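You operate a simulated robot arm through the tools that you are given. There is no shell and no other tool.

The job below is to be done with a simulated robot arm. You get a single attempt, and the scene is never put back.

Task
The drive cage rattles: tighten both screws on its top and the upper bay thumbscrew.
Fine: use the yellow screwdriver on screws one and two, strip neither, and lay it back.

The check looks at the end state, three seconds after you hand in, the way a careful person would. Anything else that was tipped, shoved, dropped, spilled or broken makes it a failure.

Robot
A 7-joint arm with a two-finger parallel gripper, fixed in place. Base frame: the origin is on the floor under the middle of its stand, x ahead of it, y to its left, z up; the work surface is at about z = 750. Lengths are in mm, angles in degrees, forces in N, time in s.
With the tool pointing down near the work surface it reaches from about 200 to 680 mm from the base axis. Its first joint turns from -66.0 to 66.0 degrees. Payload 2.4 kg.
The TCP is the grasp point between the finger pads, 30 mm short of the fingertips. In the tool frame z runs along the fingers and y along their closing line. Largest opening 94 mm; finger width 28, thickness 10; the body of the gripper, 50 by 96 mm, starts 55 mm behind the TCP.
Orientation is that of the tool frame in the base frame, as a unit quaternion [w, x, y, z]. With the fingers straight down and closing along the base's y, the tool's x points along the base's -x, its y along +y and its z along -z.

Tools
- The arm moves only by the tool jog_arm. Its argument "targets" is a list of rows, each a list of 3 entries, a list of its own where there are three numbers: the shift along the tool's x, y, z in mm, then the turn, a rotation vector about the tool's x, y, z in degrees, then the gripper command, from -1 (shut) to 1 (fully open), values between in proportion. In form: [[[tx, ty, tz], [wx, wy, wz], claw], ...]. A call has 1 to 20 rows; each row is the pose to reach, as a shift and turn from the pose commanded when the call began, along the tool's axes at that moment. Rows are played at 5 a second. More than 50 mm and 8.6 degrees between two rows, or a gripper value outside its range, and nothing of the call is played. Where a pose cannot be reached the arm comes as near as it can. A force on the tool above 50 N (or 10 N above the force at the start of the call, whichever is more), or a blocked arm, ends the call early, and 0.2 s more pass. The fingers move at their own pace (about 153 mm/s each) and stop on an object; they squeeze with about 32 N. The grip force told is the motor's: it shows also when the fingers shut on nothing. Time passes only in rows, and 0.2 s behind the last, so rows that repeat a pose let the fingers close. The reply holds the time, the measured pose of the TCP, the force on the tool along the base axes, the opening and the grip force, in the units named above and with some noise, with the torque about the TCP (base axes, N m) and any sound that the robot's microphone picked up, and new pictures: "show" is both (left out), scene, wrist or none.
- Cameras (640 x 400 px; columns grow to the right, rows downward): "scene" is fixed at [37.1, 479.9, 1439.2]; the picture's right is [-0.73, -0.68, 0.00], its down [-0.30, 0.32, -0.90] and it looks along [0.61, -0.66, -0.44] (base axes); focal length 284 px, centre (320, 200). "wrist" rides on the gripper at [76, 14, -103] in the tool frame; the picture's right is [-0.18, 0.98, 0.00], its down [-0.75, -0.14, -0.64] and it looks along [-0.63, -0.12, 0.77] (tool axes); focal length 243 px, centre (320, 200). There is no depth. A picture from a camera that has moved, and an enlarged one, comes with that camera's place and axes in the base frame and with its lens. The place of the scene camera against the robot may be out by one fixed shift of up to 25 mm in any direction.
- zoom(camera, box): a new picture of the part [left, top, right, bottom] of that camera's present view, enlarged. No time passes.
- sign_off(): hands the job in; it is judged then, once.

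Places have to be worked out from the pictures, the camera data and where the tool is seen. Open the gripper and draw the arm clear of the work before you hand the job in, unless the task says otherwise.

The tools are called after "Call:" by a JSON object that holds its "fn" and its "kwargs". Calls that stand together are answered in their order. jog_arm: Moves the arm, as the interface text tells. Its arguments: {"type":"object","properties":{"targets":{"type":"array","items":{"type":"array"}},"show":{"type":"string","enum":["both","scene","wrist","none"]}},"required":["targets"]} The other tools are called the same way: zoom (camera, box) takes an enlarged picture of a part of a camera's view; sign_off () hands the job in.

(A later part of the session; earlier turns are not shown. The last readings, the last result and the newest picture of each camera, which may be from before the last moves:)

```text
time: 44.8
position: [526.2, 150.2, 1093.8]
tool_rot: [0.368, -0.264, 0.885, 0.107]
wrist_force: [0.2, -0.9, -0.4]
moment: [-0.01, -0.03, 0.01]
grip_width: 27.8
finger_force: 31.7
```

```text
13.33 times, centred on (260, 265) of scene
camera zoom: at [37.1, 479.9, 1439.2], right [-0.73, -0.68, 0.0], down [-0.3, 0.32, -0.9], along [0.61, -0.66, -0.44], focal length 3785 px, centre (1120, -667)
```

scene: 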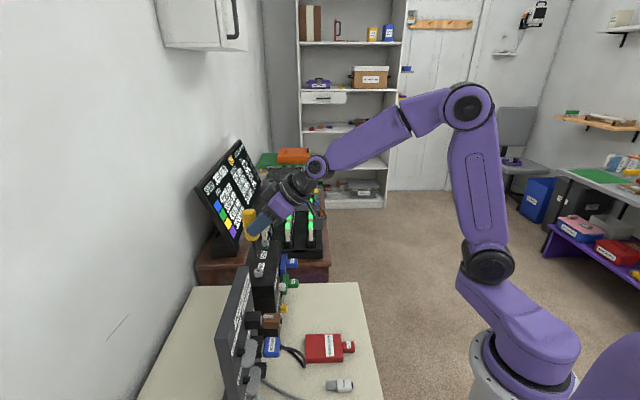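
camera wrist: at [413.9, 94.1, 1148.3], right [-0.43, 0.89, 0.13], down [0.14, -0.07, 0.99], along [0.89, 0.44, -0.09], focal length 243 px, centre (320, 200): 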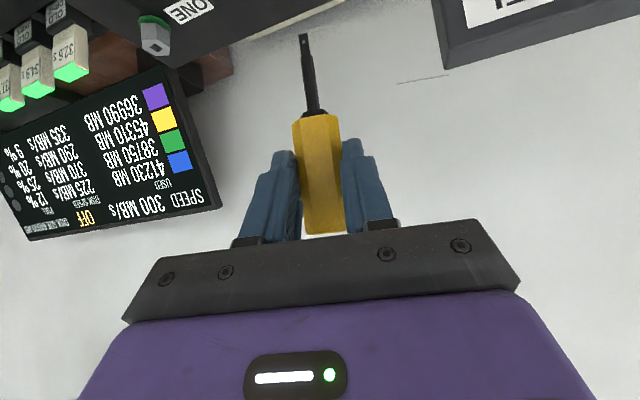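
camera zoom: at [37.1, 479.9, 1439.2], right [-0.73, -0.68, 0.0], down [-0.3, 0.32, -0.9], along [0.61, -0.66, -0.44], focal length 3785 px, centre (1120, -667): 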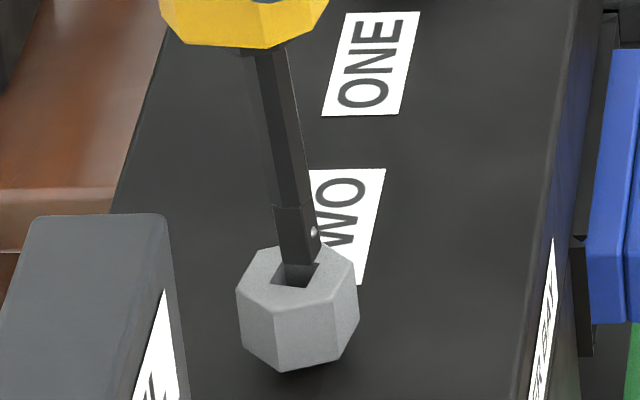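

Sideways alignment is good; the scene suggests moving ~0.7 mm outward. I'll apply that and lower 6 mm into the socket.

Call:
{"fn": "jog_arm", "kwargs": {"targets": [[[0.9, 0.05, 1.9], [0, 0, 0], -1], [[2.3, 0.05, 3.3], [0, 0, 0], -1], [[3.75, 0.05, 4.75], [0, 0, 0], -1], [[3.75, 0.05, 4.75], [0, 0, 0], -1]], "show": "none"}}

Call:
{"fn": "zoom", "kwargs": {"camera": "wrist", "box": [290, 0, 330, 60]}}

Call:
{"fn": "zoom", "kwargs": {"camera": "scene", "box": [245, 250, 275, 280]}}

```text
time: 45.8
position: [526.8, 151.5, 1086.8]
tool_rot: [0.368, -0.264, 0.885, 0.108]
wrist_force: [0.2, -0.2, -0.2]
moment: [0.0, -0.01, 0.0]
grip_width: 28.1
finger_force: 32.1
```

```text
6.67 times, centred on (310, 30) of wrist
camera zoom: at [413.5, 93.7, 1106.2], right [-0.43, 0.89, 0.13], down [0.14, -0.07, 0.99], along [0.89, 0.44, -0.09], focal length 1618 px, centre (387, 1333)
```

zoom: 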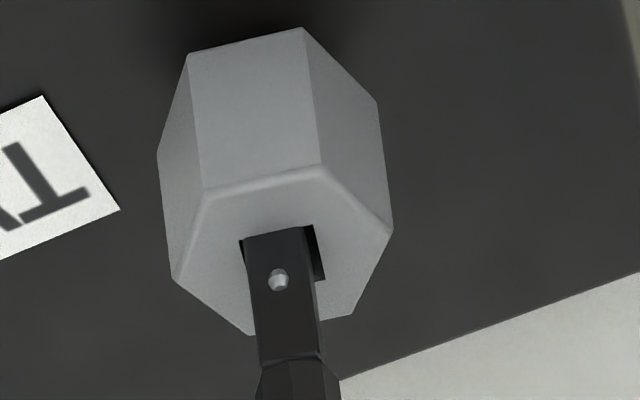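

```text
13.33 times, centred on (260, 265) of scene
camera zoom: at [37.1, 479.9, 1439.2], right [-0.73, -0.68, 0.0], down [-0.3, 0.32, -0.9], along [0.61, -0.66, -0.44], focal length 3785 px, centre (1120, -667)
```

zoom: 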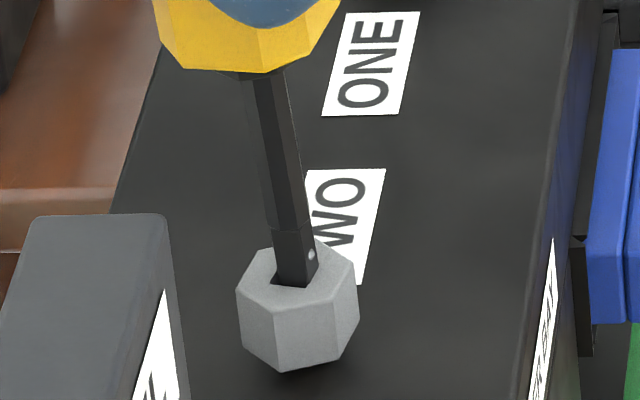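

In the socket with no force. Continuing down 5 mm.

Call:
{"fn": "jog_arm", "kwargs": {"targets": [[[1.1, 0.1, 1.1], [0, 0, 0], -1], [[2.1, 0.2, 2.1], [0, 0, 0], -1], [[3.2, 0.2, 3.2], [0, 0, 0], -1], [[3.9, 0.2, 3.9], [0, 0, 0], -1], [[3.9, 0.2, 3.9], [0, 0, 0], -1]], "show": "none"}}

Call:
{"fn": "zoom", "kwargs": {"camera": "wrist", "box": [290, 0, 330, 60]}}

```text
time: 47.0
position: [526.2, 151.0, 1081.6]
tool_rot: [0.367, -0.265, 0.885, 0.108]
wrist_force: [2.9, 1.0, 1.6]
moment: [0.15, -0.32, -0.06]
grip_width: 27.9
finger_force: 32.2
```

```text
6.67 times, centred on (310, 30) of wrist
camera zoom: at [413.5, 94.1, 1100.5], right [-0.43, 0.89, 0.13], down [0.14, -0.07, 0.99], along [0.89, 0.44, -0.09], focal length 1618 px, centre (387, 1333)
```

zoom: 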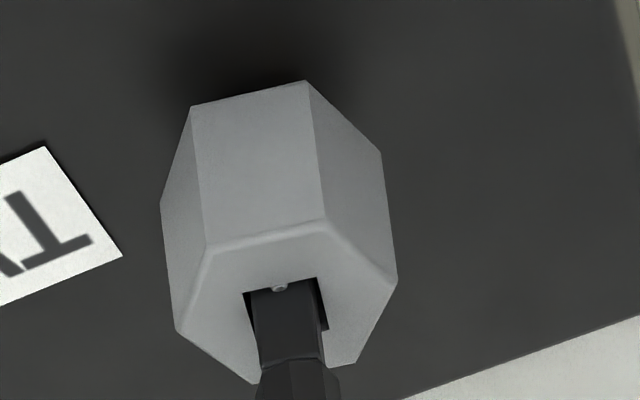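

Again a light touch on the near wall; I'll ease 1 mm outward and go down to the seat.

Call:
{"fn": "jog_arm", "kwargs": {"targets": [[[-0.7, 0, 0.7], [0, 0, 0], -1], [[0.3, 0, 1.8], [0, 0, 0], -1], [[1.4, 0, 2.8], [0, 0, 0], -1], [[2.1, 0, 3.5], [0, 0, 0], -1], [[2.8, 0, 4.2], [0, 0, 0], -1], [[2.8, 0, 4.2], [0, 0, 0], -1]], "show": "none"}}

Call:
{"fn": "zoom", "kwargs": {"camera": "wrist", "box": [290, 0, 330, 60]}}

Call:
{"fn": "zoom", "kwargs": {"camera": "scene", "box": [230, 220, 290, 290]}}

```text
time: 48.4
position: [527.4, 151.3, 1076.7]
tool_rot: [0.368, -0.265, 0.885, 0.108]
wrist_force: [-3.8, -0.8, 1.4]
moment: [-0.18, 0.27, -0.01]
grip_width: 27.7
finger_force: 31.9
```

```text
6.67 times, centred on (310, 30) of wrist
camera zoom: at [414.0, 94.6, 1095.8], right [-0.43, 0.89, 0.13], down [0.14, -0.07, 0.99], along [0.89, 0.44, -0.09], focal length 1618 px, centre (387, 1333)
```

zoom: 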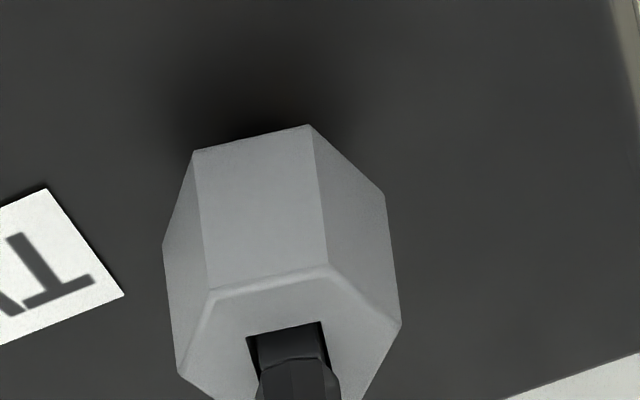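

```text
5.71 times, centred on (260, 255) of scene
camera zoom: at [36.9, 479.8, 1439.2], right [-0.73, -0.68, 0.0], down [-0.3, 0.32, -0.9], along [0.61, -0.66, -0.44], focal length 1622 px, centre (663, -114)
```

zoom: 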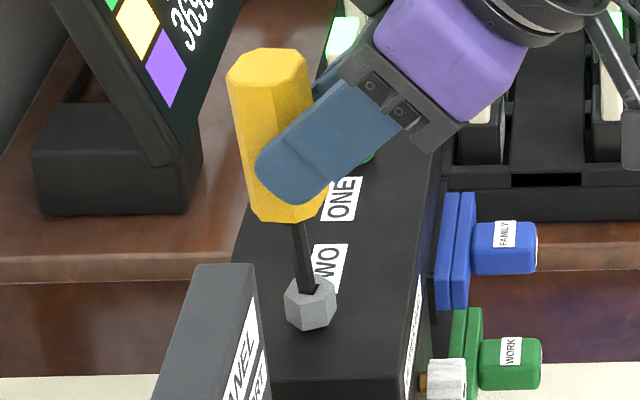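

The bit is at its seat. The ports panel next to TWO is tall (top ≈ 1068), so I'll only turn until about az -20° to keep the camera bracket clear. Turning 22° clockwise now, slowly, with slight extra seating.

Call:
{"fn": "jog_arm", "kwargs": {"targets": [[[0.56, 0, 0.14], [0, 0, 0], -1], [[0.99, 0.76, 0.14], [1.41, 0, 1.41], -1], [[1.11, 1.52, 0.3], [2.83, 0, 2.83], -1], [[1.07, 2.28, 0.35], [4.24, 0, 4.24], -1], [[1.05, 3.03, 0.44], [5.66, 0, 5.66], -1], [[0.97, 3.79, 0.51], [7.07, 0, 7.07], -1], [[0.91, 4.53, 0.65], [8.49, 0, 8.49], -1], [[0.79, 5.27, 0.76], [9.9, 0, 9.9], -1], [[0.7, 6.01, 0.92], [11.31, 0, 11.31], -1], [[0.54, 6.74, 1.08], [12.73, 0, 12.73], -1], [[0.42, 7.46, 1.28], [14.14, 0, 14.14], -1], [[0.23, 8.17, 1.47], [15.56, 0, 15.56], -1], [[0.23, 8.17, 1.47], [15.56, 0, 15.56], -1]], "show": "wrist"}}

Call:
{"fn": "zoom", "kwargs": {"camera": "scene", "box": [245, 255, 275, 285]}}

Call:
{"fn": "zoom", "kwargs": {"camera": "wrist", "box": [270, 10, 330, 80]}}

```text
time: 51.2
position: [523.4, 158.0, 1076.3]
tool_rot: [0.383, -0.09, 0.919, 0.035]
wrist_force: [-2.3, -2.4, 19.6]
moment: [-0.01, -0.19, 0.01]
grip_width: 27.8
finger_force: 31.8
camera wrist: at [398.0, 148.4, 1094.9], right [-0.06, 0.99, 0.13], down [0.1, -0.12, 0.99], along [0.99, 0.07, -0.09], focal length 243 px, centre (320, 200)
```

wrist: 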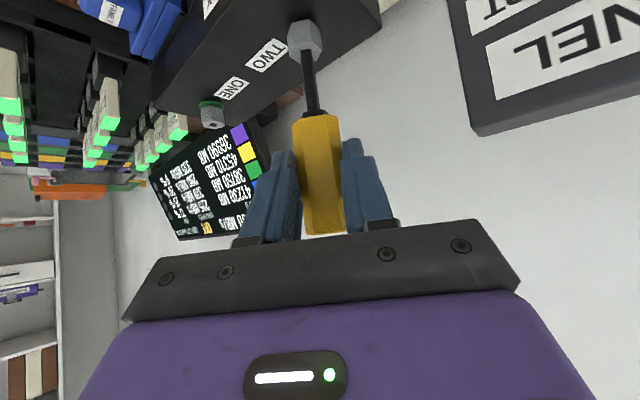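

```text
13.33 times, centred on (260, 270) of scene
camera zoom: at [36.6, 479.7, 1439.3], right [-0.73, -0.68, 0.0], down [-0.3, 0.32, -0.9], along [0.61, -0.66, -0.44], focal length 3785 px, centre (1120, -733)
```

zoom: 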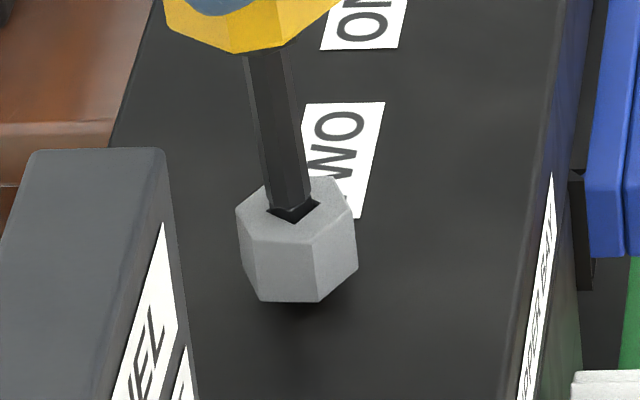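

```text
5.71 times, centred on (300, 45) of wrist
camera zoom: at [398.0, 148.4, 1094.9], right [-0.06, 0.99, 0.13], down [0.1, -0.12, 0.99], along [0.99, 0.07, -0.09], focal length 1386 px, centre (434, 1086)
```

zoom: 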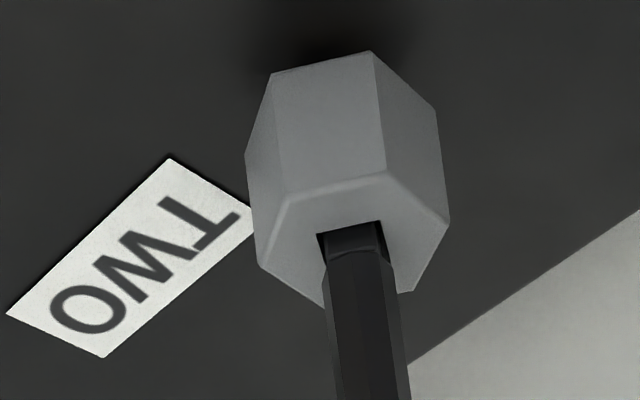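

TWO's head is turning with the bit; axial force 19.6 N is a bit high, so I'll ease up 0.8 mm and turn another 30° (to az ≈ -19°), which still keeps clear of the panel.

Call:
{"fn": "jog_arm", "kwargs": {"targets": [[[-0.03, 0.49, -0.39], [1.41, 0, 1.41], -1], [[-0.07, 0.99, -0.78], [2.83, 0, 2.83], -1], [[-0.07, 1.48, -1.07], [4.24, 0, 4.24], -1], [[-0.12, 2.23, -1.01], [5.66, 0, 5.66], -1], [[-0.2, 2.99, -0.93], [7.07, 0, 7.07], -1], [[-0.29, 3.73, -0.84], [8.49, 0, 8.49], -1], [[-0.41, 4.47, -0.73], [9.9, 0, 9.9], -1], [[-0.54, 5.21, -0.6], [11.31, 0, 11.31], -1], [[-0.69, 5.94, -0.45], [12.73, 0, 12.73], -1], [[-0.86, 6.66, -0.28], [14.14, 0, 14.14], -1], [[-1.05, 7.37, -0.09], [15.56, 0, 15.56], -1], [[-1.25, 8.07, 0.11], [16.97, 0, 16.97], -1], [[-1.47, 8.76, 0.34], [18.38, 0, 18.38], -1], [[-1.71, 9.43, 0.57], [19.8, 0, 19.8], -1], [[-1.96, 10.1, 0.82], [21.21, 0, 21.21], -1], [[-1.96, 10.1, 0.82], [21.21, 0, 21.21], -1]], "show": "wrist"}}

Call:
{"fn": "zoom", "kwargs": {"camera": "scene", "box": [245, 255, 275, 285]}}

Call:
{"fn": "zoom", "kwargs": {"camera": "wrist", "box": [270, 10, 330, 80]}}

Call:
{"fn": "zoom", "kwargs": {"camera": "scene", "box": [210, 190, 310, 310]}}

```text
time: 54.6
position: [523.3, 168.9, 1075.3]
tool_rot: [0.379, 0.151, 0.911, -0.064]
wrist_force: [4.6, 3.2, -1.2]
moment: [0.28, -0.5, 0.09]
grip_width: 27.9
finger_force: 31.7
camera wrist: at [409.0, 223.1, 1095.1], right [0.44, 0.89, 0.13], down [0.03, -0.16, 0.99], along [0.9, -0.43, -0.09], focal length 243 px, centre (320, 200)
```

wrist: 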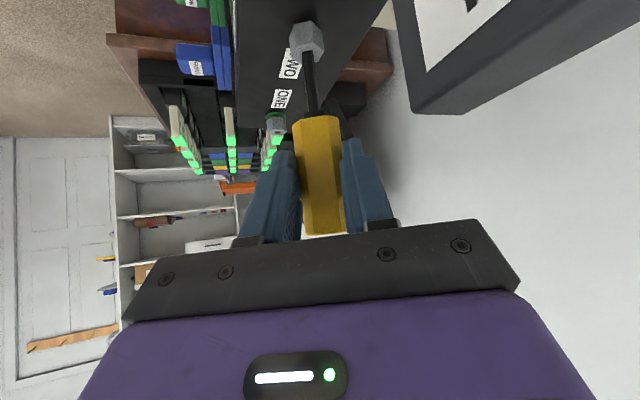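

```text
13.33 times, centred on (260, 270) of scene
camera zoom: at [37.2, 480.0, 1439.2], right [-0.73, -0.68, 0.0], down [-0.3, 0.32, -0.9], along [0.61, -0.66, -0.44], focal length 3785 px, centre (1120, -733)
```

zoom: 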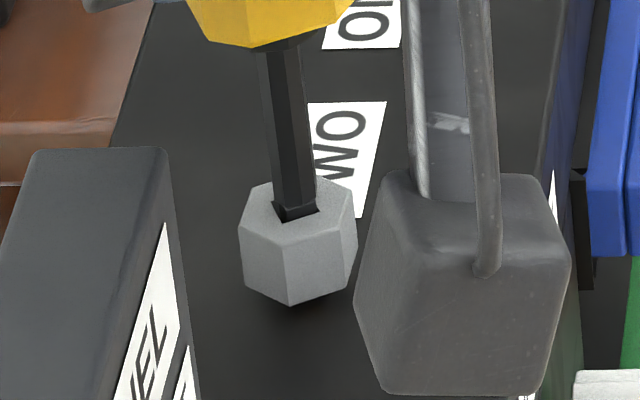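

```text
5.71 times, centred on (300, 45) of wrist
camera zoom: at [409.0, 223.1, 1095.1], right [0.44, 0.89, 0.13], down [0.03, -0.16, 0.99], along [0.9, -0.43, -0.09], focal length 1386 px, centre (434, 1086)
```

zoom: 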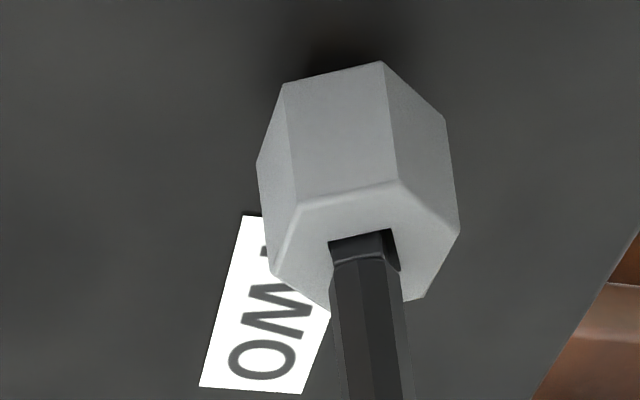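

```text
3.33 times, centred on (260, 250) of scene
camera zoom: at [37.2, 480.0, 1439.2], right [-0.73, -0.68, 0.0], down [-0.3, 0.32, -0.9], along [0.61, -0.66, -0.44], focal length 946 px, centre (520, 33)
```

zoom: 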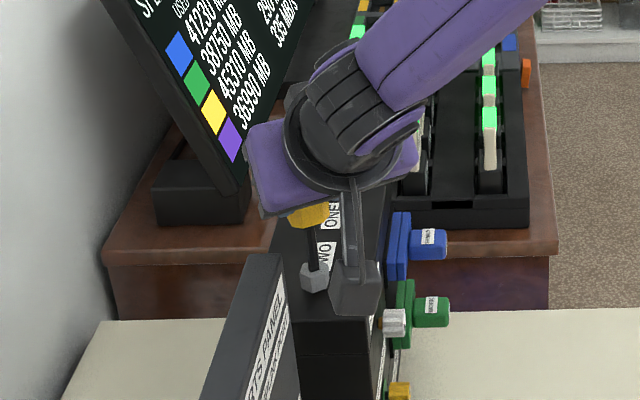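

No green ring yet after ~52°. The camera bracket is still ~50 mm from the panel plane, so I'll turn 8° more (to az -27°) with a little more seating pressure and check again.

Call:
{"fn": "jog_arm", "kwargs": {"targets": [[[0, 1.46, 0.42], [1.41, 0, 1.41], -1], [[-0.07, 2.92, 0.92], [2.83, 0, 2.83], -1], [[-0.22, 4.28, 1.36], [4.24, 0, 4.24], -1], [[-0.29, 5.03, 1.42], [5.66, 0, 5.66], -1], [[-0.29, 5.03, 1.42], [5.66, 0, 5.66], -1], [[-0.29, 5.03, 1.42], [5.66, 0, 5.66], -1]], "show": "none"}}

Call:
{"fn": "zoom", "kwargs": {"camera": "wrist", "box": [270, 10, 330, 80]}}

Call:
{"fn": "zoom", "kwargs": {"camera": "scene", "box": [220, 200, 300, 310]}}

```text
time: 56.0
position: [525.8, 173.2, 1075.9]
tool_rot: [0.373, 0.214, 0.898, -0.09]
wrist_force: [-3.2, -1.4, 5.9]
moment: [-0.21, 0.25, -0.07]
grip_width: 27.6
finger_force: 31.8
```

```text
5.71 times, centred on (300, 45) of wrist
camera zoom: at [420.0, 242.6, 1094.7], right [0.56, 0.82, 0.13], down [0.0, -0.16, 0.99], along [0.83, -0.55, -0.09], focal length 1386 px, centre (434, 1086)
```

zoom: 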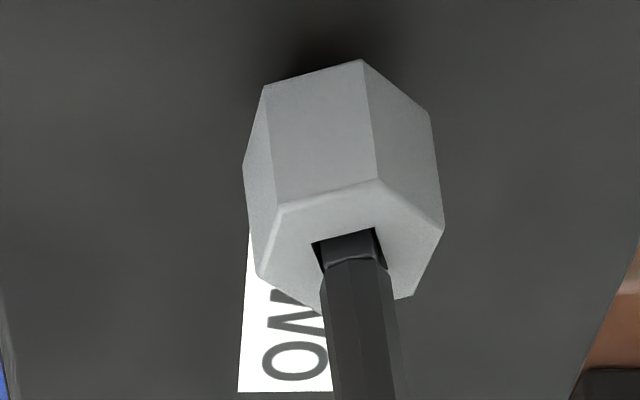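

```text
3.64 times, centred on (260, 255) of scene
camera zoom: at [36.8, 479.8, 1439.2], right [-0.73, -0.68, 0.0], down [-0.3, 0.32, -0.9], along [0.61, -0.66, -0.44], focal length 1032 px, centre (538, 0)
```

zoom: 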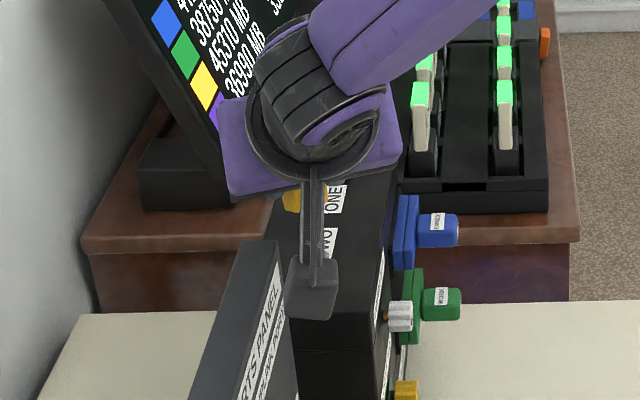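

Still no ring after ~60°. To stay clear of the panel I'll ratchet: lift the bit out, swing back ~90° and re-engage on the next square position.

Call:
{"fn": "jog_arm", "kwargs": {"targets": [[[0.5, -1.5, -0.5], [0, 0, 0], -1], [[-1.6, -1.5, -2.6], [0, 0, 0], -1], [[-4.4, -1.5, -5.4], [0, 0, 0], -1], [[-8, -1.5, -9], [0, 0, 0], -1], [[-13.6, -1.5, -14.6], [0, 0, 0], -1], [[-22.1, -1.5, -23.1], [0, 0, 0], -1], [[-31.3, -1.5, -32.3], [0, 0, 0], -1], [[-31.3, -1.5, -32.3], [0, 0, 0], -1]], "show": "wrist"}}

Call:
{"fn": "zoom", "kwargs": {"camera": "wrist", "box": [270, 0, 350, 120]}}

Call:
{"fn": "zoom", "kwargs": {"camera": "scene", "box": [220, 200, 300, 310]}}

```text
time: 57.8
position: [524.6, 172.4, 1120.3]
tool_rot: [0.374, 0.214, 0.898, -0.09]
wrist_force: [-0.1, -0.7, -0.9]
moment: [-0.01, 0.0, -0.01]
grip_width: 27.7
finger_force: 31.7
camera wrist: at [418.5, 242.3, 1139.2], right [0.56, 0.82, 0.13], down [0.0, -0.16, 0.99], along [0.83, -0.55, -0.09], focal length 243 px, centre (320, 200)
```

wrist: 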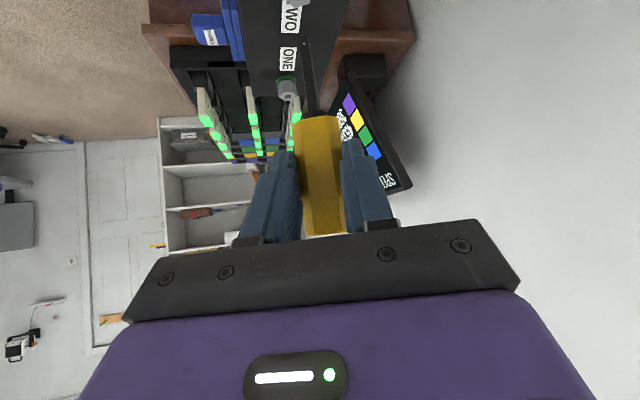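

```text
3.33 times, centred on (310, 60) of wrist
camera zoom: at [418.5, 242.3, 1139.2], right [0.56, 0.82, 0.13], down [0.0, -0.16, 0.99], along [0.83, -0.55, -0.09], focal length 809 px, centre (353, 667)
```

zoom: 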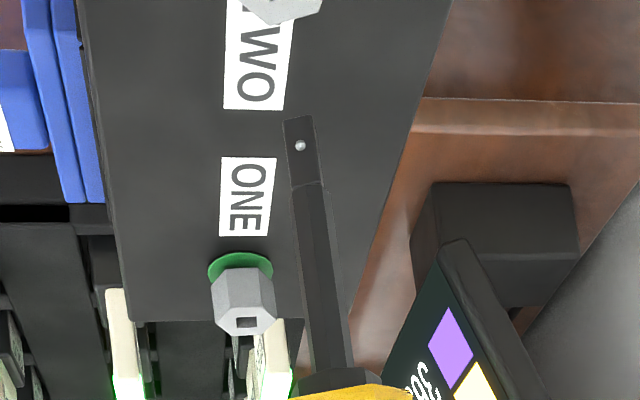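

```text
3.64 times, centred on (260, 255) of scene
camera zoom: at [37.1, 479.9, 1439.2], right [-0.73, -0.68, 0.0], down [-0.3, 0.32, -0.9], along [0.61, -0.66, -0.44], focal length 1032 px, centre (538, 0)
```

zoom: 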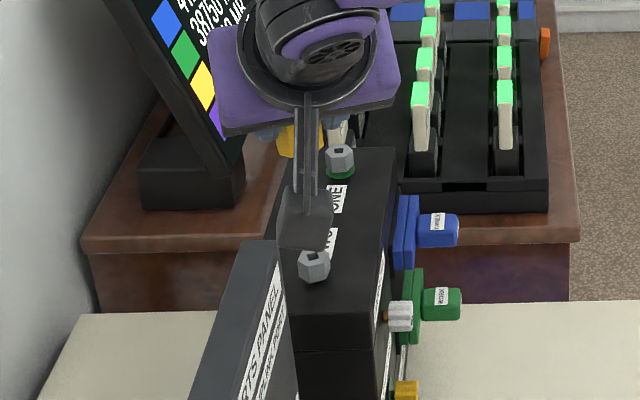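

The bit is free. Swinging back 92° about the driver axis (to az ≈ 65°) at this height.

Call:
{"fn": "jog_arm", "kwargs": {"targets": [[[-0.9, -1.2, 0.9], [-3.61, 0, -3.61], -1], [[-1.8, -2.3, 1.8], [-7.23, 0, -7.23], -1], [[-2.7, -3.5, 2.7], [-10.84, 0, -10.84], -1], [[-3.6, -4.6, 3.6], [-14.46, 0, -14.46], -1], [[-4.5, -5.8, 4.6], [-18.07, 0, -18.07], -1], [[-5.4, -6.9, 5.5], [-21.68, 0, -21.68], -1], [[-6.3, -8.1, 6.4], [-25.3, 0, -25.3], -1], [[-7.2, -9.2, 7.3], [-28.9, 0, -28.9], -1], [[-8.1, -10.4, 8.2], [-32.5, 0, -32.5], -1], [[-9, -11.6, 9.1], [-36.1, 0, -36.1], -1], [[-9.9, -12.7, 10], [-39.75, 0, -39.75], -1], [[-10.8, -13.9, 10.9], [-43.4, 0, -43.4], -1], [[-11.7, -15, 11.8], [-47, 0, -47], -1], [[-12.6, -16.2, 12.8], [-50.6, 0, -50.6], -1], [[-13.5, -17.3, 13.7], [-54.2, 0, -54.2], -1], [[-14.4, -18.5, 14.6], [-57.8, 0, -57.8], -1], [[-15.3, -19.7, 15.5], [-61.4, 0, -61.4], -1], [[-16.2, -20.8, 16.4], [-65.05, 0, -65.05], -1], [[-16.2, -20.8, 16.4], [-65.05, 0, -65.05], -1]], "show": "both"}}

Call:
{"fn": "zoom", "kwargs": {"camera": "wrist", "box": [270, 0, 350, 120]}}

Call:
{"fn": "zoom", "kwargs": {"camera": "scene", "box": [230, 220, 290, 290]}}

```text
time: 61.8
position: [534.3, 145.1, 1121.1]
tool_rot: [0.322, -0.499, 0.778, 0.205]
wrist_force: [-0.4, 0.0, -0.4]
moment: [-0.04, 0.0, 0.0]
grip_width: 27.7
finger_force: 31.9
out of reach, approached as far as the arm can: row 12, 13, 14, 15
camera wrist: at [469.5, 35.7, 1141.1], right [-0.84, 0.53, 0.13], down [0.16, 0.02, 0.99], along [0.52, 0.85, -0.1], focal length 243 px, centre (320, 200)
```

scene: 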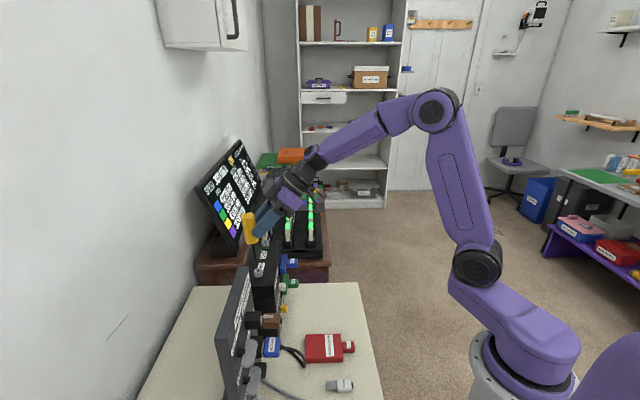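
wrist: 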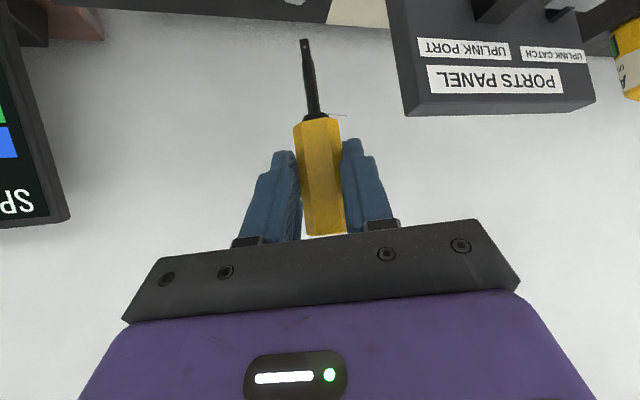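

```text
3.33 times, centred on (310, 60) of wrist
camera zoom: at [469.5, 35.7, 1141.1], right [-0.84, 0.53, 0.13], down [0.16, 0.02, 0.99], along [0.52, 0.85, -0.1], focal length 809 px, centre (353, 667)
```

zoom: 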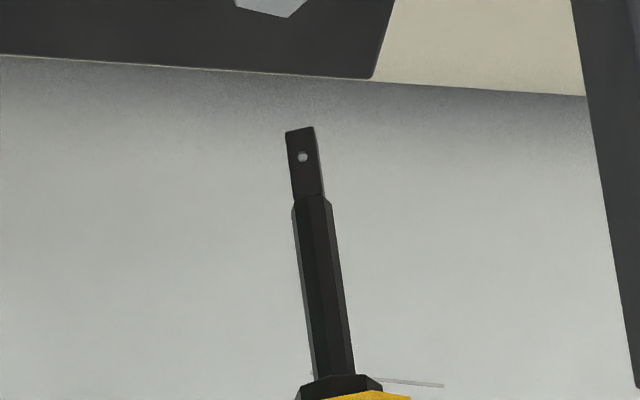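

```text
5.71 times, centred on (260, 255) of scene
camera zoom: at [37.1, 479.9, 1439.2], right [-0.73, -0.68, 0.0], down [-0.3, 0.32, -0.9], along [0.61, -0.66, -0.44], focal length 1622 px, centre (663, -114)
```

zoom: 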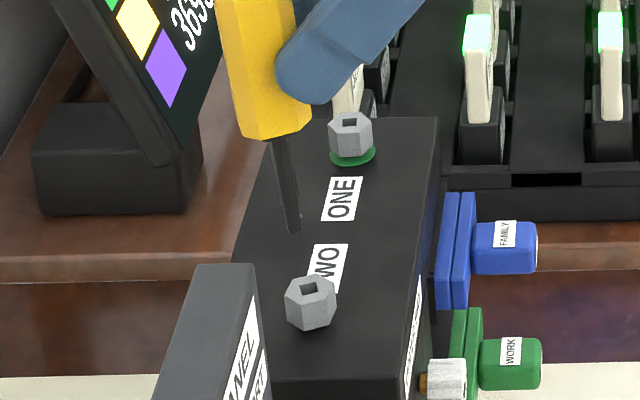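

At az 65° now; the driver slid up about 2 mm in the grip but holds. The scene shows the tip ~31 mm above TWO and a few mm outward; I'll correct partly and descend 18 mm to see the socket in the wrist camera.

Call:
{"fn": "jog_arm", "kwargs": {"targets": [[[4.7, 0.25, 3.8], [0, 0, 0], -1], [[9.4, 0.5, 7.6], [0, 0, 0], -1], [[14, 0.8, 11.4], [0, 0, 0], -1], [[14, 0.8, 11.4], [0, 0, 0], -1], [[14, 0.8, 11.4], [0, 0, 0], -1]], "show": "none"}}

Call:
{"fn": "zoom", "kwargs": {"camera": "wrist", "box": [290, 0, 330, 60]}}

Call:
{"fn": "zoom", "kwargs": {"camera": "scene", "box": [245, 250, 275, 280]}}

```text
time: 63.0
position: [533.6, 143.6, 1101.9]
tool_rot: [0.323, -0.499, 0.778, 0.204]
wrist_force: [0.9, 0.5, -0.7]
moment: [0.01, -0.01, 0.02]
grip_width: 27.8
finger_force: 32.3
```

```text
6.67 times, centred on (310, 30) of wrist
camera zoom: at [469.0, 34.6, 1122.1], right [-0.84, 0.53, 0.13], down [0.16, 0.02, 0.99], along [0.52, 0.85, -0.1], focal length 1618 px, centre (387, 1333)
```

zoom: 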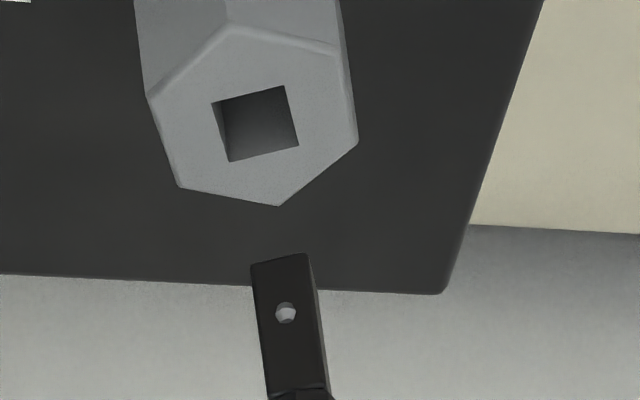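

```text
13.33 times, centred on (260, 265) of scene
camera zoom: at [37.1, 479.9, 1439.2], right [-0.73, -0.68, 0.0], down [-0.3, 0.32, -0.9], along [0.61, -0.66, -0.44], focal length 3785 px, centre (1120, -667)
```

zoom: 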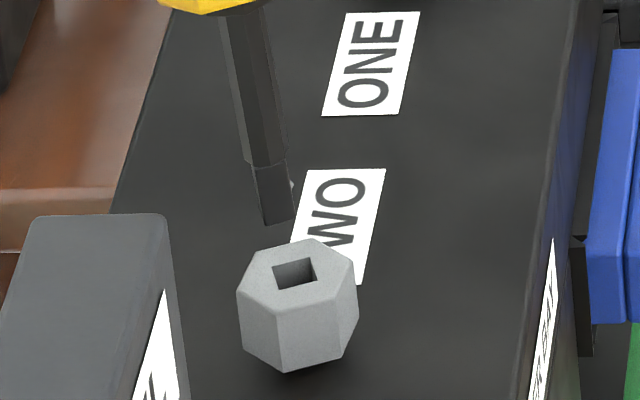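

The socket now sits at ≈(545.2, 163.6) and the bit's edges match it; the driver leans ~2.5° inward in the grip. I'll pitch 2.5° to straighten it, shift to keep the tip over the socket, and descend 6 mm.

Call:
{"fn": "jog_arm", "kwargs": {"targets": [[[2.3, -0.1, -2.3], [0, -1.25, 0], -1], [[4.6, -0.4, -4.6], [0, -2.5, 0], -1], [[6.7, -0.4, -2.4], [0, -2.5, 0], -1], [[8.8, -0.4, -0.3], [0, -2.5, 0], -1], [[8.8, -0.4, -0.3], [0, -2.5, 0], -1]], "show": "none"}}

Call:
{"fn": "zoom", "kwargs": {"camera": "wrist", "box": [290, 0, 330, 60]}}

Call:
{"fn": "zoom", "kwargs": {"camera": "scene", "box": [245, 250, 275, 280]}}

```text
time: 64.2
position: [532.9, 136.4, 1098.6]
tool_rot: [0.34, -0.494, 0.771, 0.215]
wrist_force: [0.2, 0.3, -1.1]
moment: [-0.02, 0.02, 0.01]
grip_width: 27.7
finger_force: 31.8
```

```text
6.67 times, centred on (310, 30) of wrist
camera zoom: at [466.5, 27.0, 1111.2], right [-0.84, 0.53, 0.13], down [0.14, -0.02, 0.99], along [0.52, 0.85, -0.05], focal length 1618 px, centre (387, 1333)
```

zoom: 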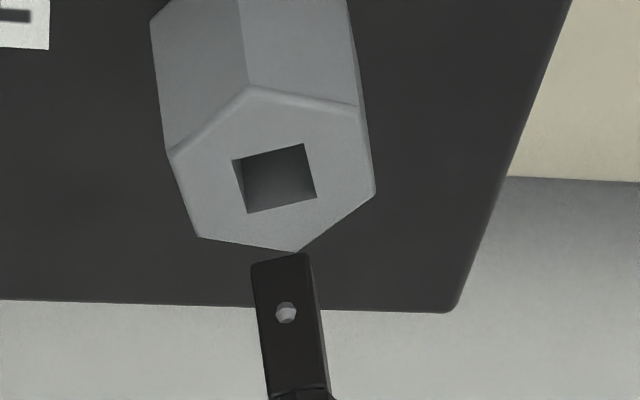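

```text
13.33 times, centred on (260, 265) of scene
camera zoom: at [37.1, 479.9, 1439.2], right [-0.73, -0.68, 0.0], down [-0.3, 0.32, -0.9], along [0.61, -0.66, -0.44], focal length 3785 px, centre (1120, -667)
```

zoom: 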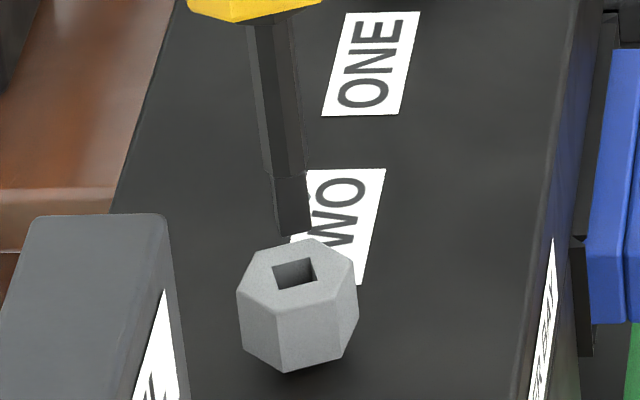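

Driver is vertical again; tip ~10.5 mm above the socket and off by about (0, -1.2) mm. Correcting and descending 7.5 mm.

Call:
{"fn": "jog_arm", "kwargs": {"targets": [[[1.6, 0.2, 2], [0, 0, 0], -1], [[3.2, 0.44, 4], [0, 0, 0], -1], [[4.76, 0.44, 5.9], [0, 0, 0], -1], [[4.76, 0.44, 5.9], [0, 0, 0], -1]], "show": "none"}}

Call:
{"fn": "zoom", "kwargs": {"camera": "wrist", "box": [290, 0, 330, 60]}}

Call:
{"fn": "zoom", "kwargs": {"camera": "scene", "box": [245, 250, 275, 280]}}

```text
time: 65.2
position: [531.7, 137.5, 1089.6]
tool_rot: [0.34, -0.493, 0.771, 0.215]
wrist_force: [0.0, 0.3, -1.0]
moment: [-0.02, 0.02, 0.01]
grip_width: 27.9
finger_force: 32.2
```

```text
6.67 times, centred on (310, 30) of wrist
camera zoom: at [466.7, 28.2, 1103.0], right [-0.84, 0.53, 0.13], down [0.14, -0.02, 0.99], along [0.52, 0.85, -0.05], focal length 1618 px, centre (387, 1333)
```

zoom: 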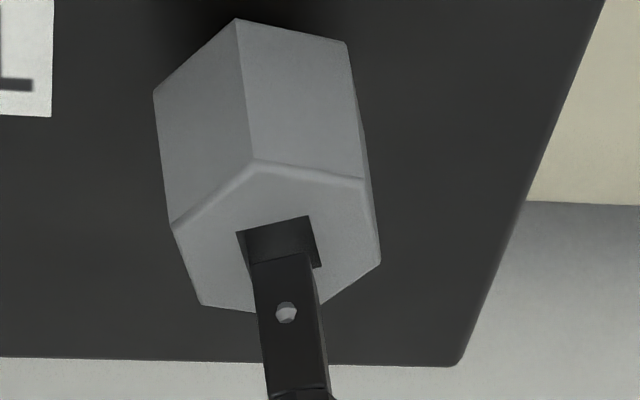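

```text
13.33 times, centred on (260, 265) of scene
camera zoom: at [37.1, 479.9, 1439.2], right [-0.73, -0.68, 0.0], down [-0.3, 0.32, -0.9], along [0.61, -0.66, -0.44], focal length 3785 px, centre (1120, -667)
```

zoom: 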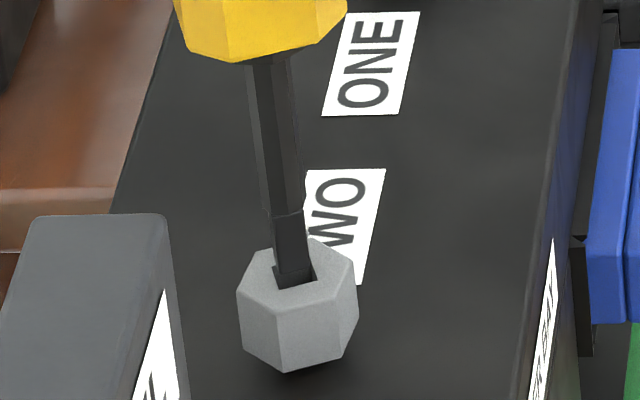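

Perfectly over the socket, ~3 mm to go. Descending 7 mm into it.

Call:
{"fn": "jog_arm", "kwargs": {"targets": [[[1.2, 0, 1.6], [0, 0, 0], -1], [[2.3, 0, 3], [0, 0, 0], -1], [[3.5, 0, 4.2], [0, 0, 0], -1], [[4.7, 0, 5.4], [0, 0, 0], -1], [[4.7, 0, 5.4], [0, 0, 0], -1]], "show": "none"}}

Call:
{"fn": "zoom", "kwargs": {"camera": "wrist", "box": [290, 0, 330, 60]}}

```text
time: 66.4
position: [532.6, 137.6, 1082.2]
tool_rot: [0.339, -0.494, 0.771, 0.214]
wrist_force: [-1.0, -1.7, -0.7]
moment: [-0.11, 0.05, -0.01]
grip_width: 28.0
finger_force: 32.2
```

```text
6.67 times, centred on (310, 30) of wrist
camera zoom: at [466.7, 28.6, 1095.7], right [-0.84, 0.53, 0.13], down [0.14, -0.02, 0.99], along [0.52, 0.85, -0.05], focal length 1618 px, centre (387, 1333)
```

zoom: 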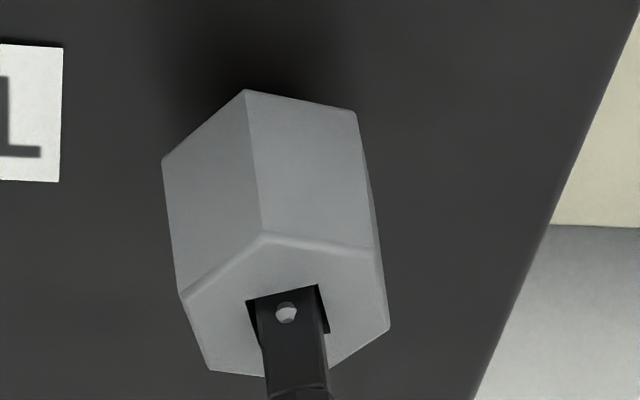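

In by ~4.5 mm, light touch on the outer wall. I'll ease 0.4 mm inward and go down 6.5 mm to the seat.

Call:
{"fn": "jog_arm", "kwargs": {"targets": [[[1.3, 0, 0.7], [0, 0, 0], -1], [[2.4, 0, 1.8], [0, 0, 0], -1], [[3.5, 0, 2.9], [0, 0, 0], -1], [[4.4, 0, 3.8], [0, 0, 0], -1], [[4.9, 0, 4.3], [0, 0, 0], -1], [[4.9, 0, 4.3], [0, 0, 0], -1]], "show": "none"}}

Call:
{"fn": "zoom", "kwargs": {"camera": "wrist", "box": [290, 0, 330, 60]}}

Call:
{"fn": "zoom", "kwargs": {"camera": "scene", "box": [235, 235, 285, 285]}}

```text
time: 67.8
position: [532.4, 138.2, 1075.3]
tool_rot: [0.341, -0.494, 0.771, 0.215]
wrist_force: [-1.3, -2.4, 0.0]
moment: [-0.15, 0.11, 0.02]
grip_width: 28.1
finger_force: 31.7
```

```text
6.67 times, centred on (310, 30) of wrist
camera zoom: at [467.1, 28.4, 1088.7], right [-0.84, 0.53, 0.13], down [0.14, -0.02, 0.99], along [0.52, 0.85, -0.05], focal length 1618 px, centre (387, 1333)
```

zoom: 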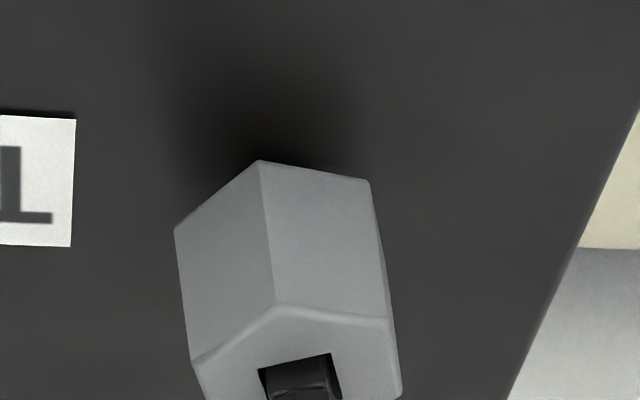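

```text
8.00 times, centred on (260, 260) of scene
camera zoom: at [37.0, 479.8, 1439.2], right [-0.73, -0.68, 0.0], down [-0.3, 0.32, -0.9], along [0.61, -0.66, -0.44], focal length 2271 px, centre (800, -280)
```

zoom: 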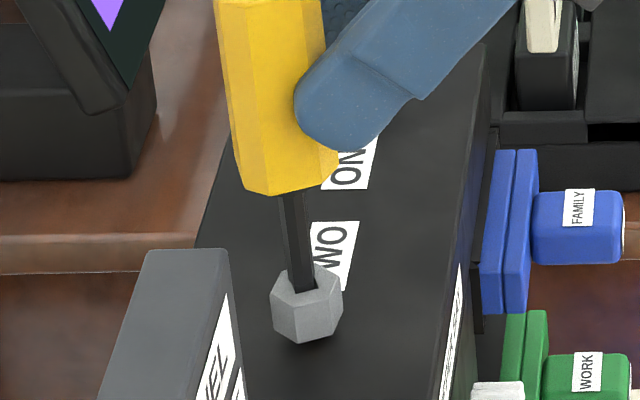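

Fully engaged again. Turning TWO clockwise 20° more, slowly, with a touch more seating, then checking for the green ring.

Call:
{"fn": "jog_arm", "kwargs": {"targets": [[[0.5, 0.98, 0.05], [1.47, 0, 1.35], -1], [[0.98, 1.95, 0.12], [2.95, 0, 2.71], -1], [[1.19, 2.92, 0.48], [4.42, 0, 4.06], -1], [[1.16, 3.89, 0.66], [5.89, 0, 5.41], -1], [[1.04, 4.85, 0.79], [7.37, 0, 6.77], -1], [[0.89, 5.8, 0.95], [8.84, 0, 8.12], -1], [[0.72, 6.75, 1.14], [10.31, 0, 9.48], -1], [[0.53, 7.68, 1.34], [11.79, 0, 10.83], -1], [[0.32, 8.61, 1.58], [13.26, 0, 12.18], -1], [[0.08, 9.52, 1.84], [14.73, 0, 13.54], -1], [[0.08, 9.52, 1.84], [14.73, 0, 13.54], -1]], "show": "wrist"}}

Call:
{"fn": "zoom", "kwargs": {"camera": "wrist", "box": [270, 0, 330, 80]}}

Call:
{"fn": "zoom", "kwargs": {"camera": "scene", "box": [235, 235, 285, 285]}}

```text
time: 70.2
position: [524.7, 143.3, 1074.5]
tool_rot: [0.372, -0.353, 0.844, 0.154]
wrist_force: [0.2, -1.5, 12.6]
moment: [0.16, -0.28, -0.03]
grip_width: 28.0
finger_force: 31.8
camera wrist: at [425.6, 63.1, 1087.7], right [-0.61, 0.78, 0.13], down [0.12, -0.07, 0.99], along [0.78, 0.62, -0.05], focal length 243 px, centre (320, 200)
```

wrist: 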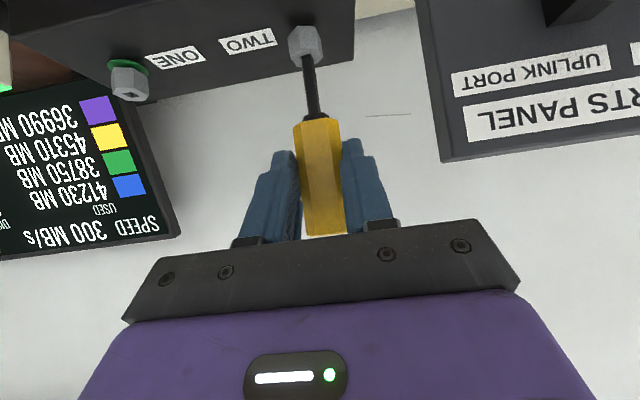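

```text
5.00 times, centred on (300, 40) of wrist
camera zoom: at [425.6, 63.1, 1087.7], right [-0.61, 0.78, 0.13], down [0.12, -0.07, 0.99], along [0.78, 0.62, -0.05], focal length 1213 px, centre (420, 1000)
```

zoom: 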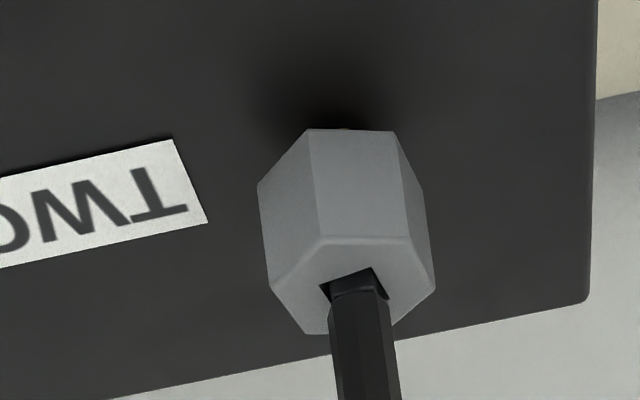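

```text
8.00 times, centred on (260, 260) of scene
camera zoom: at [36.8, 479.8, 1439.3], right [-0.73, -0.68, 0.0], down [-0.3, 0.32, -0.9], along [0.61, -0.66, -0.44], focal length 2271 px, centre (800, -280)
```

zoom: 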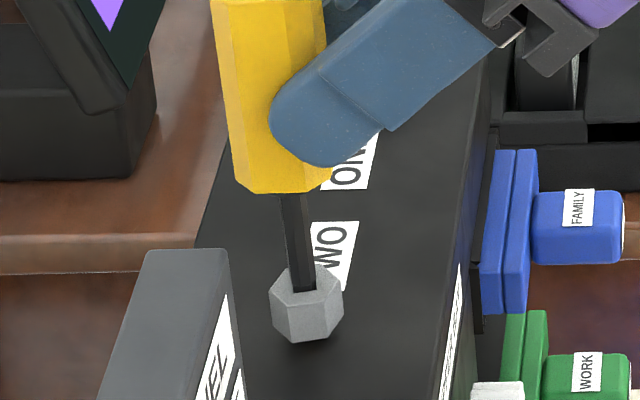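

Some of that stroke took up slack; the head moved only a few degrees and there's no ring yet. Turning 12° more in small steps.

Call:
{"fn": "jog_arm", "kwargs": {"targets": [[[-0.02, 0.99, 0.02], [1.47, 0, 1.35], -1], [[-0.06, 1.99, 0.07], [2.95, 0, 2.7], -1], [[-0.13, 2.98, 0.14], [4.42, 0, 4.04], -1], [[-0.21, 3.97, 0.23], [5.89, 0, 5.39], -1], [[-0.33, 4.95, 0.36], [7.37, 0, 6.74], -1], [[-0.46, 5.93, 0.5], [8.84, 0, 8.09], -1], [[-0.46, 5.93, 0.5], [8.84, 0, 8.09], -1]], "show": "none"}}

Call:
{"fn": "zoom", "kwargs": {"camera": "wrist", "box": [270, 0, 330, 80]}}

Call:
{"fn": "zoom", "kwargs": {"camera": "scene", "box": [235, 235, 285, 285]}}

```text
time: 71.8
position: [519.8, 148.0, 1074.4]
tool_rot: [0.387, -0.262, 0.877, 0.114]
wrist_force: [3.4, -0.9, 7.6]
moment: [0.16, -0.6, -0.02]
grip_width: 27.6
finger_force: 32.2
```

```text
5.00 times, centred on (300, 40) of wrist
camera zoom: at [407.3, 90.3, 1087.7], right [-0.43, 0.89, 0.13], down [0.1, -0.1, 0.99], along [0.9, 0.44, -0.05], focal length 1213 px, centre (420, 1000)
```

zoom: 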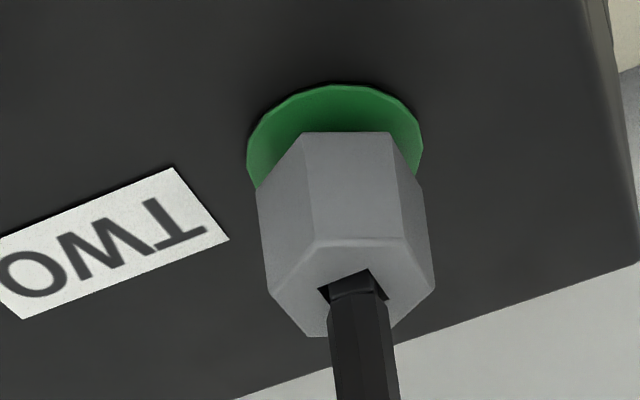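

```text
8.00 times, centred on (260, 260) of scene
camera zoom: at [37.0, 479.8, 1439.2], right [-0.73, -0.68, 0.0], down [-0.3, 0.32, -0.9], along [0.61, -0.66, -0.44], focal length 2271 px, centre (800, -280)
```

zoom: 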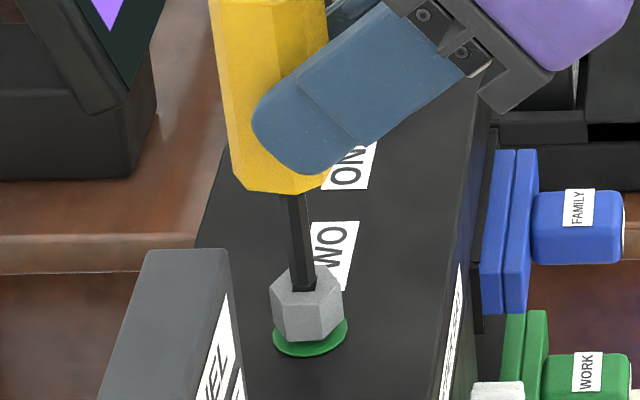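

TWO now shows its green ring too, so it's tight; I stop and lift the bit straight out.

Call:
{"fn": "jog_arm", "kwargs": {"targets": [[[-0.54, -1.2, 0.59], [0, 0, 0], -1], [[-2.75, -1.2, -1.4], [0, 0, 0], -1], [[-6.4, -1.2, -4.8], [0, 0, 0], -1], [[-11.6, -1.2, -9.5], [0, 0, 0], -1], [[-19, -1.2, -16.3], [0, 0, 0], -1], [[-30, -1.2, -26.4], [0, 0, 0], -1], [[-44.8, -1.2, -39.9], [0, 0, 0], -1], [[-44.8, -1.2, -39.9], [0, 0, 0], -1]], "show": "both"}}

Call:
{"fn": "zoom", "kwargs": {"camera": "scene", "box": [215, 220, 310, 320]}}

Call:
{"fn": "zoom", "kwargs": {"camera": "wrist", "box": [240, 0, 400, 240]}}

```text
time: 73.6
position: [520.9, 148.4, 1134.0]
tool_rot: [0.387, -0.262, 0.877, 0.114]
wrist_force: [-0.1, 0.0, -0.9]
moment: [-0.03, 0.02, -0.03]
grip_width: 27.7
finger_force: 32.1
camera wrist: at [407.4, 90.1, 1147.4], right [-0.43, 0.89, 0.13], down [0.1, -0.1, 0.99], along [0.89, 0.44, -0.05], focal length 243 px, centre (320, 200)
```

scene: 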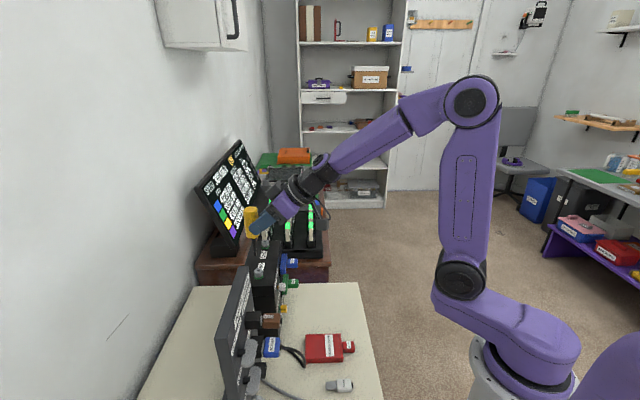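
wrist: 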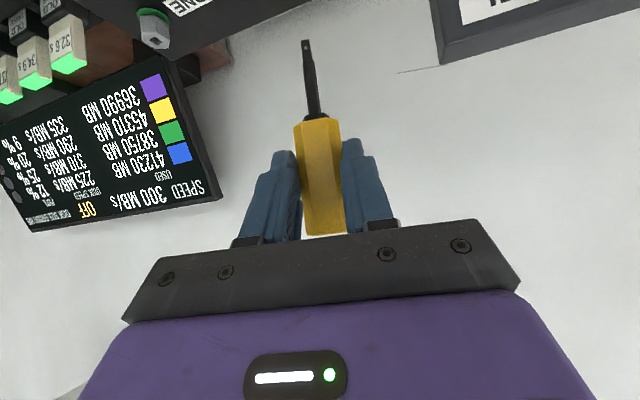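

```text
4.00 times, centred on (262, 270) of scene
camera zoom: at [37.1, 479.9, 1439.2], right [-0.73, -0.68, 0.0], down [-0.3, 0.32, -0.9], along [0.61, -0.66, -0.44], focal length 1136 px, centre (550, -80)
```

zoom: 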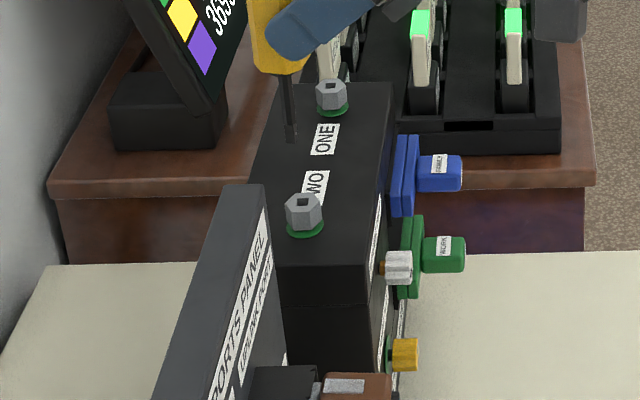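

```text
1.67 times, centred on (320, 120) of wrist
camera zoom: at [407.4, 90.1, 1147.4], right [-0.43, 0.89, 0.13], down [0.1, -0.1, 0.99], along [0.89, 0.44, -0.05], focal length 404 px, centre (320, 333)
```

zoom: 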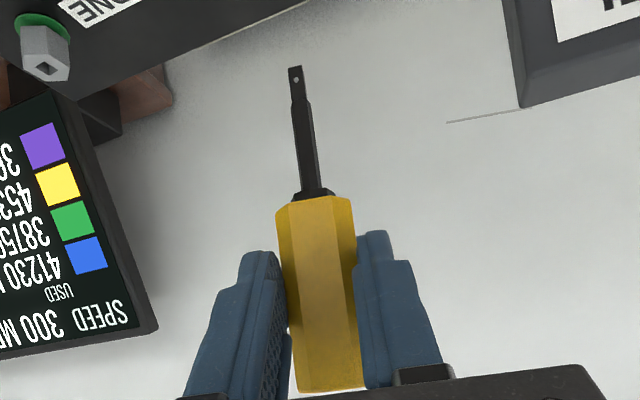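

Both screws show green rings. Now I carry the driver back: yaw to az ≈ -45° while moving to above its original spot on the bench, staying high.

Call:
{"fn": "jog_arm", "kwargs": {"targets": [[[6.4, -7.7, -6.9], [3.19, 0, 2.92], -1], [[12.7, -15.3, -13.9], [6.38, 0, 5.84], -1], [[19.1, -23, -20.8], [9.58, 0, 8.76], -1], [[25.4, -30.6, -27.7], [12.77, 0, 11.68], -1], [[31.8, -38.3, -34.6], [15.96, 0, 14.6], -1], [[38.2, -46, -41.6], [19.15, 0, 17.5], -1], [[44.5, -53.6, -48.5], [22.3, 0, 20.4], -1], [[50.9, -61.3, -55.4], [25.5, 0, 23.4], -1], [[57.2, -69, -62.4], [28.7, 0, 26.3], -1], [[63.6, -76.6, -69.3], [31.9, 0, 29.2], -1], [[70, -84.3, -76.2], [35.1, 0, 32.1], -1], [[76.3, -91.9, -83.1], [38.3, 0, 35], -1], [[82.7, -99.6, -90.1], [41.5, 0, 37.9], -1], [[89.1, -107.3, -97], [44.7, 0, 40.9], -1], [[95.4, -114.9, -103.9], [47.9, 0, 43.8], -1], [[101.8, -122.6, -110.8], [51.1, 0, 46.7], -1], [[108.1, -130.2, -117.8], [54.3, 0, 49.6], -1], [[114.5, -137.9, -124.7], [57.46, 0, 52.55], -1], [[114.5, -137.9, -124.7], [57.46, 0, 52.55], -1]], "show": "both"}}

```text
time: 77.6
position: [456.0, -60.9, 1132.7]
tool_rot: [0.374, 0.348, 0.845, -0.155]
wrist_force: [0.1, -0.1, -0.5]
moment: [0.01, 0.04, -0.03]
grip_width: 27.8
finger_force: 32.0
camera wrist: at [377.1, 38.9, 1147.3], right [0.78, 0.61, 0.14], down [-0.08, -0.12, 0.99], along [0.62, -0.78, -0.05], focal length 243 px, centre (320, 200)
```

scene: 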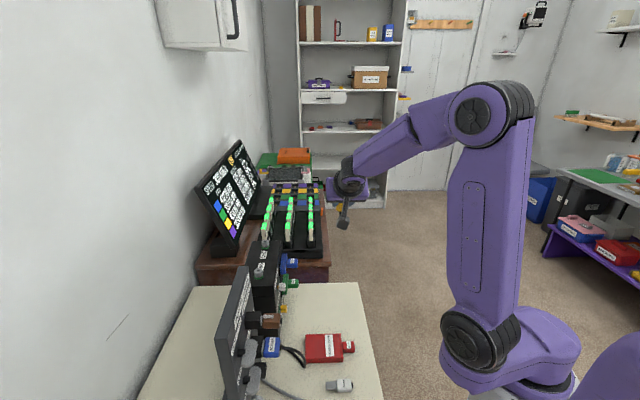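
wrist: 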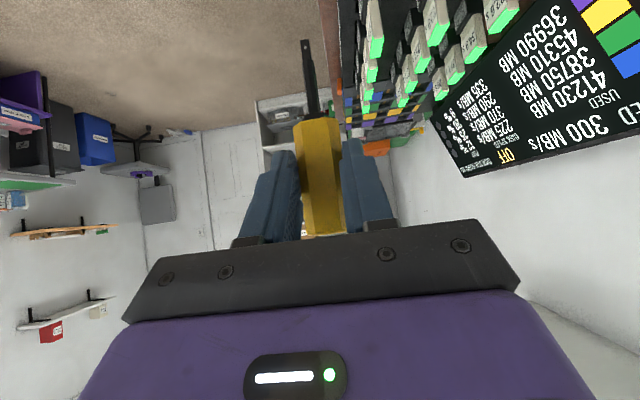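

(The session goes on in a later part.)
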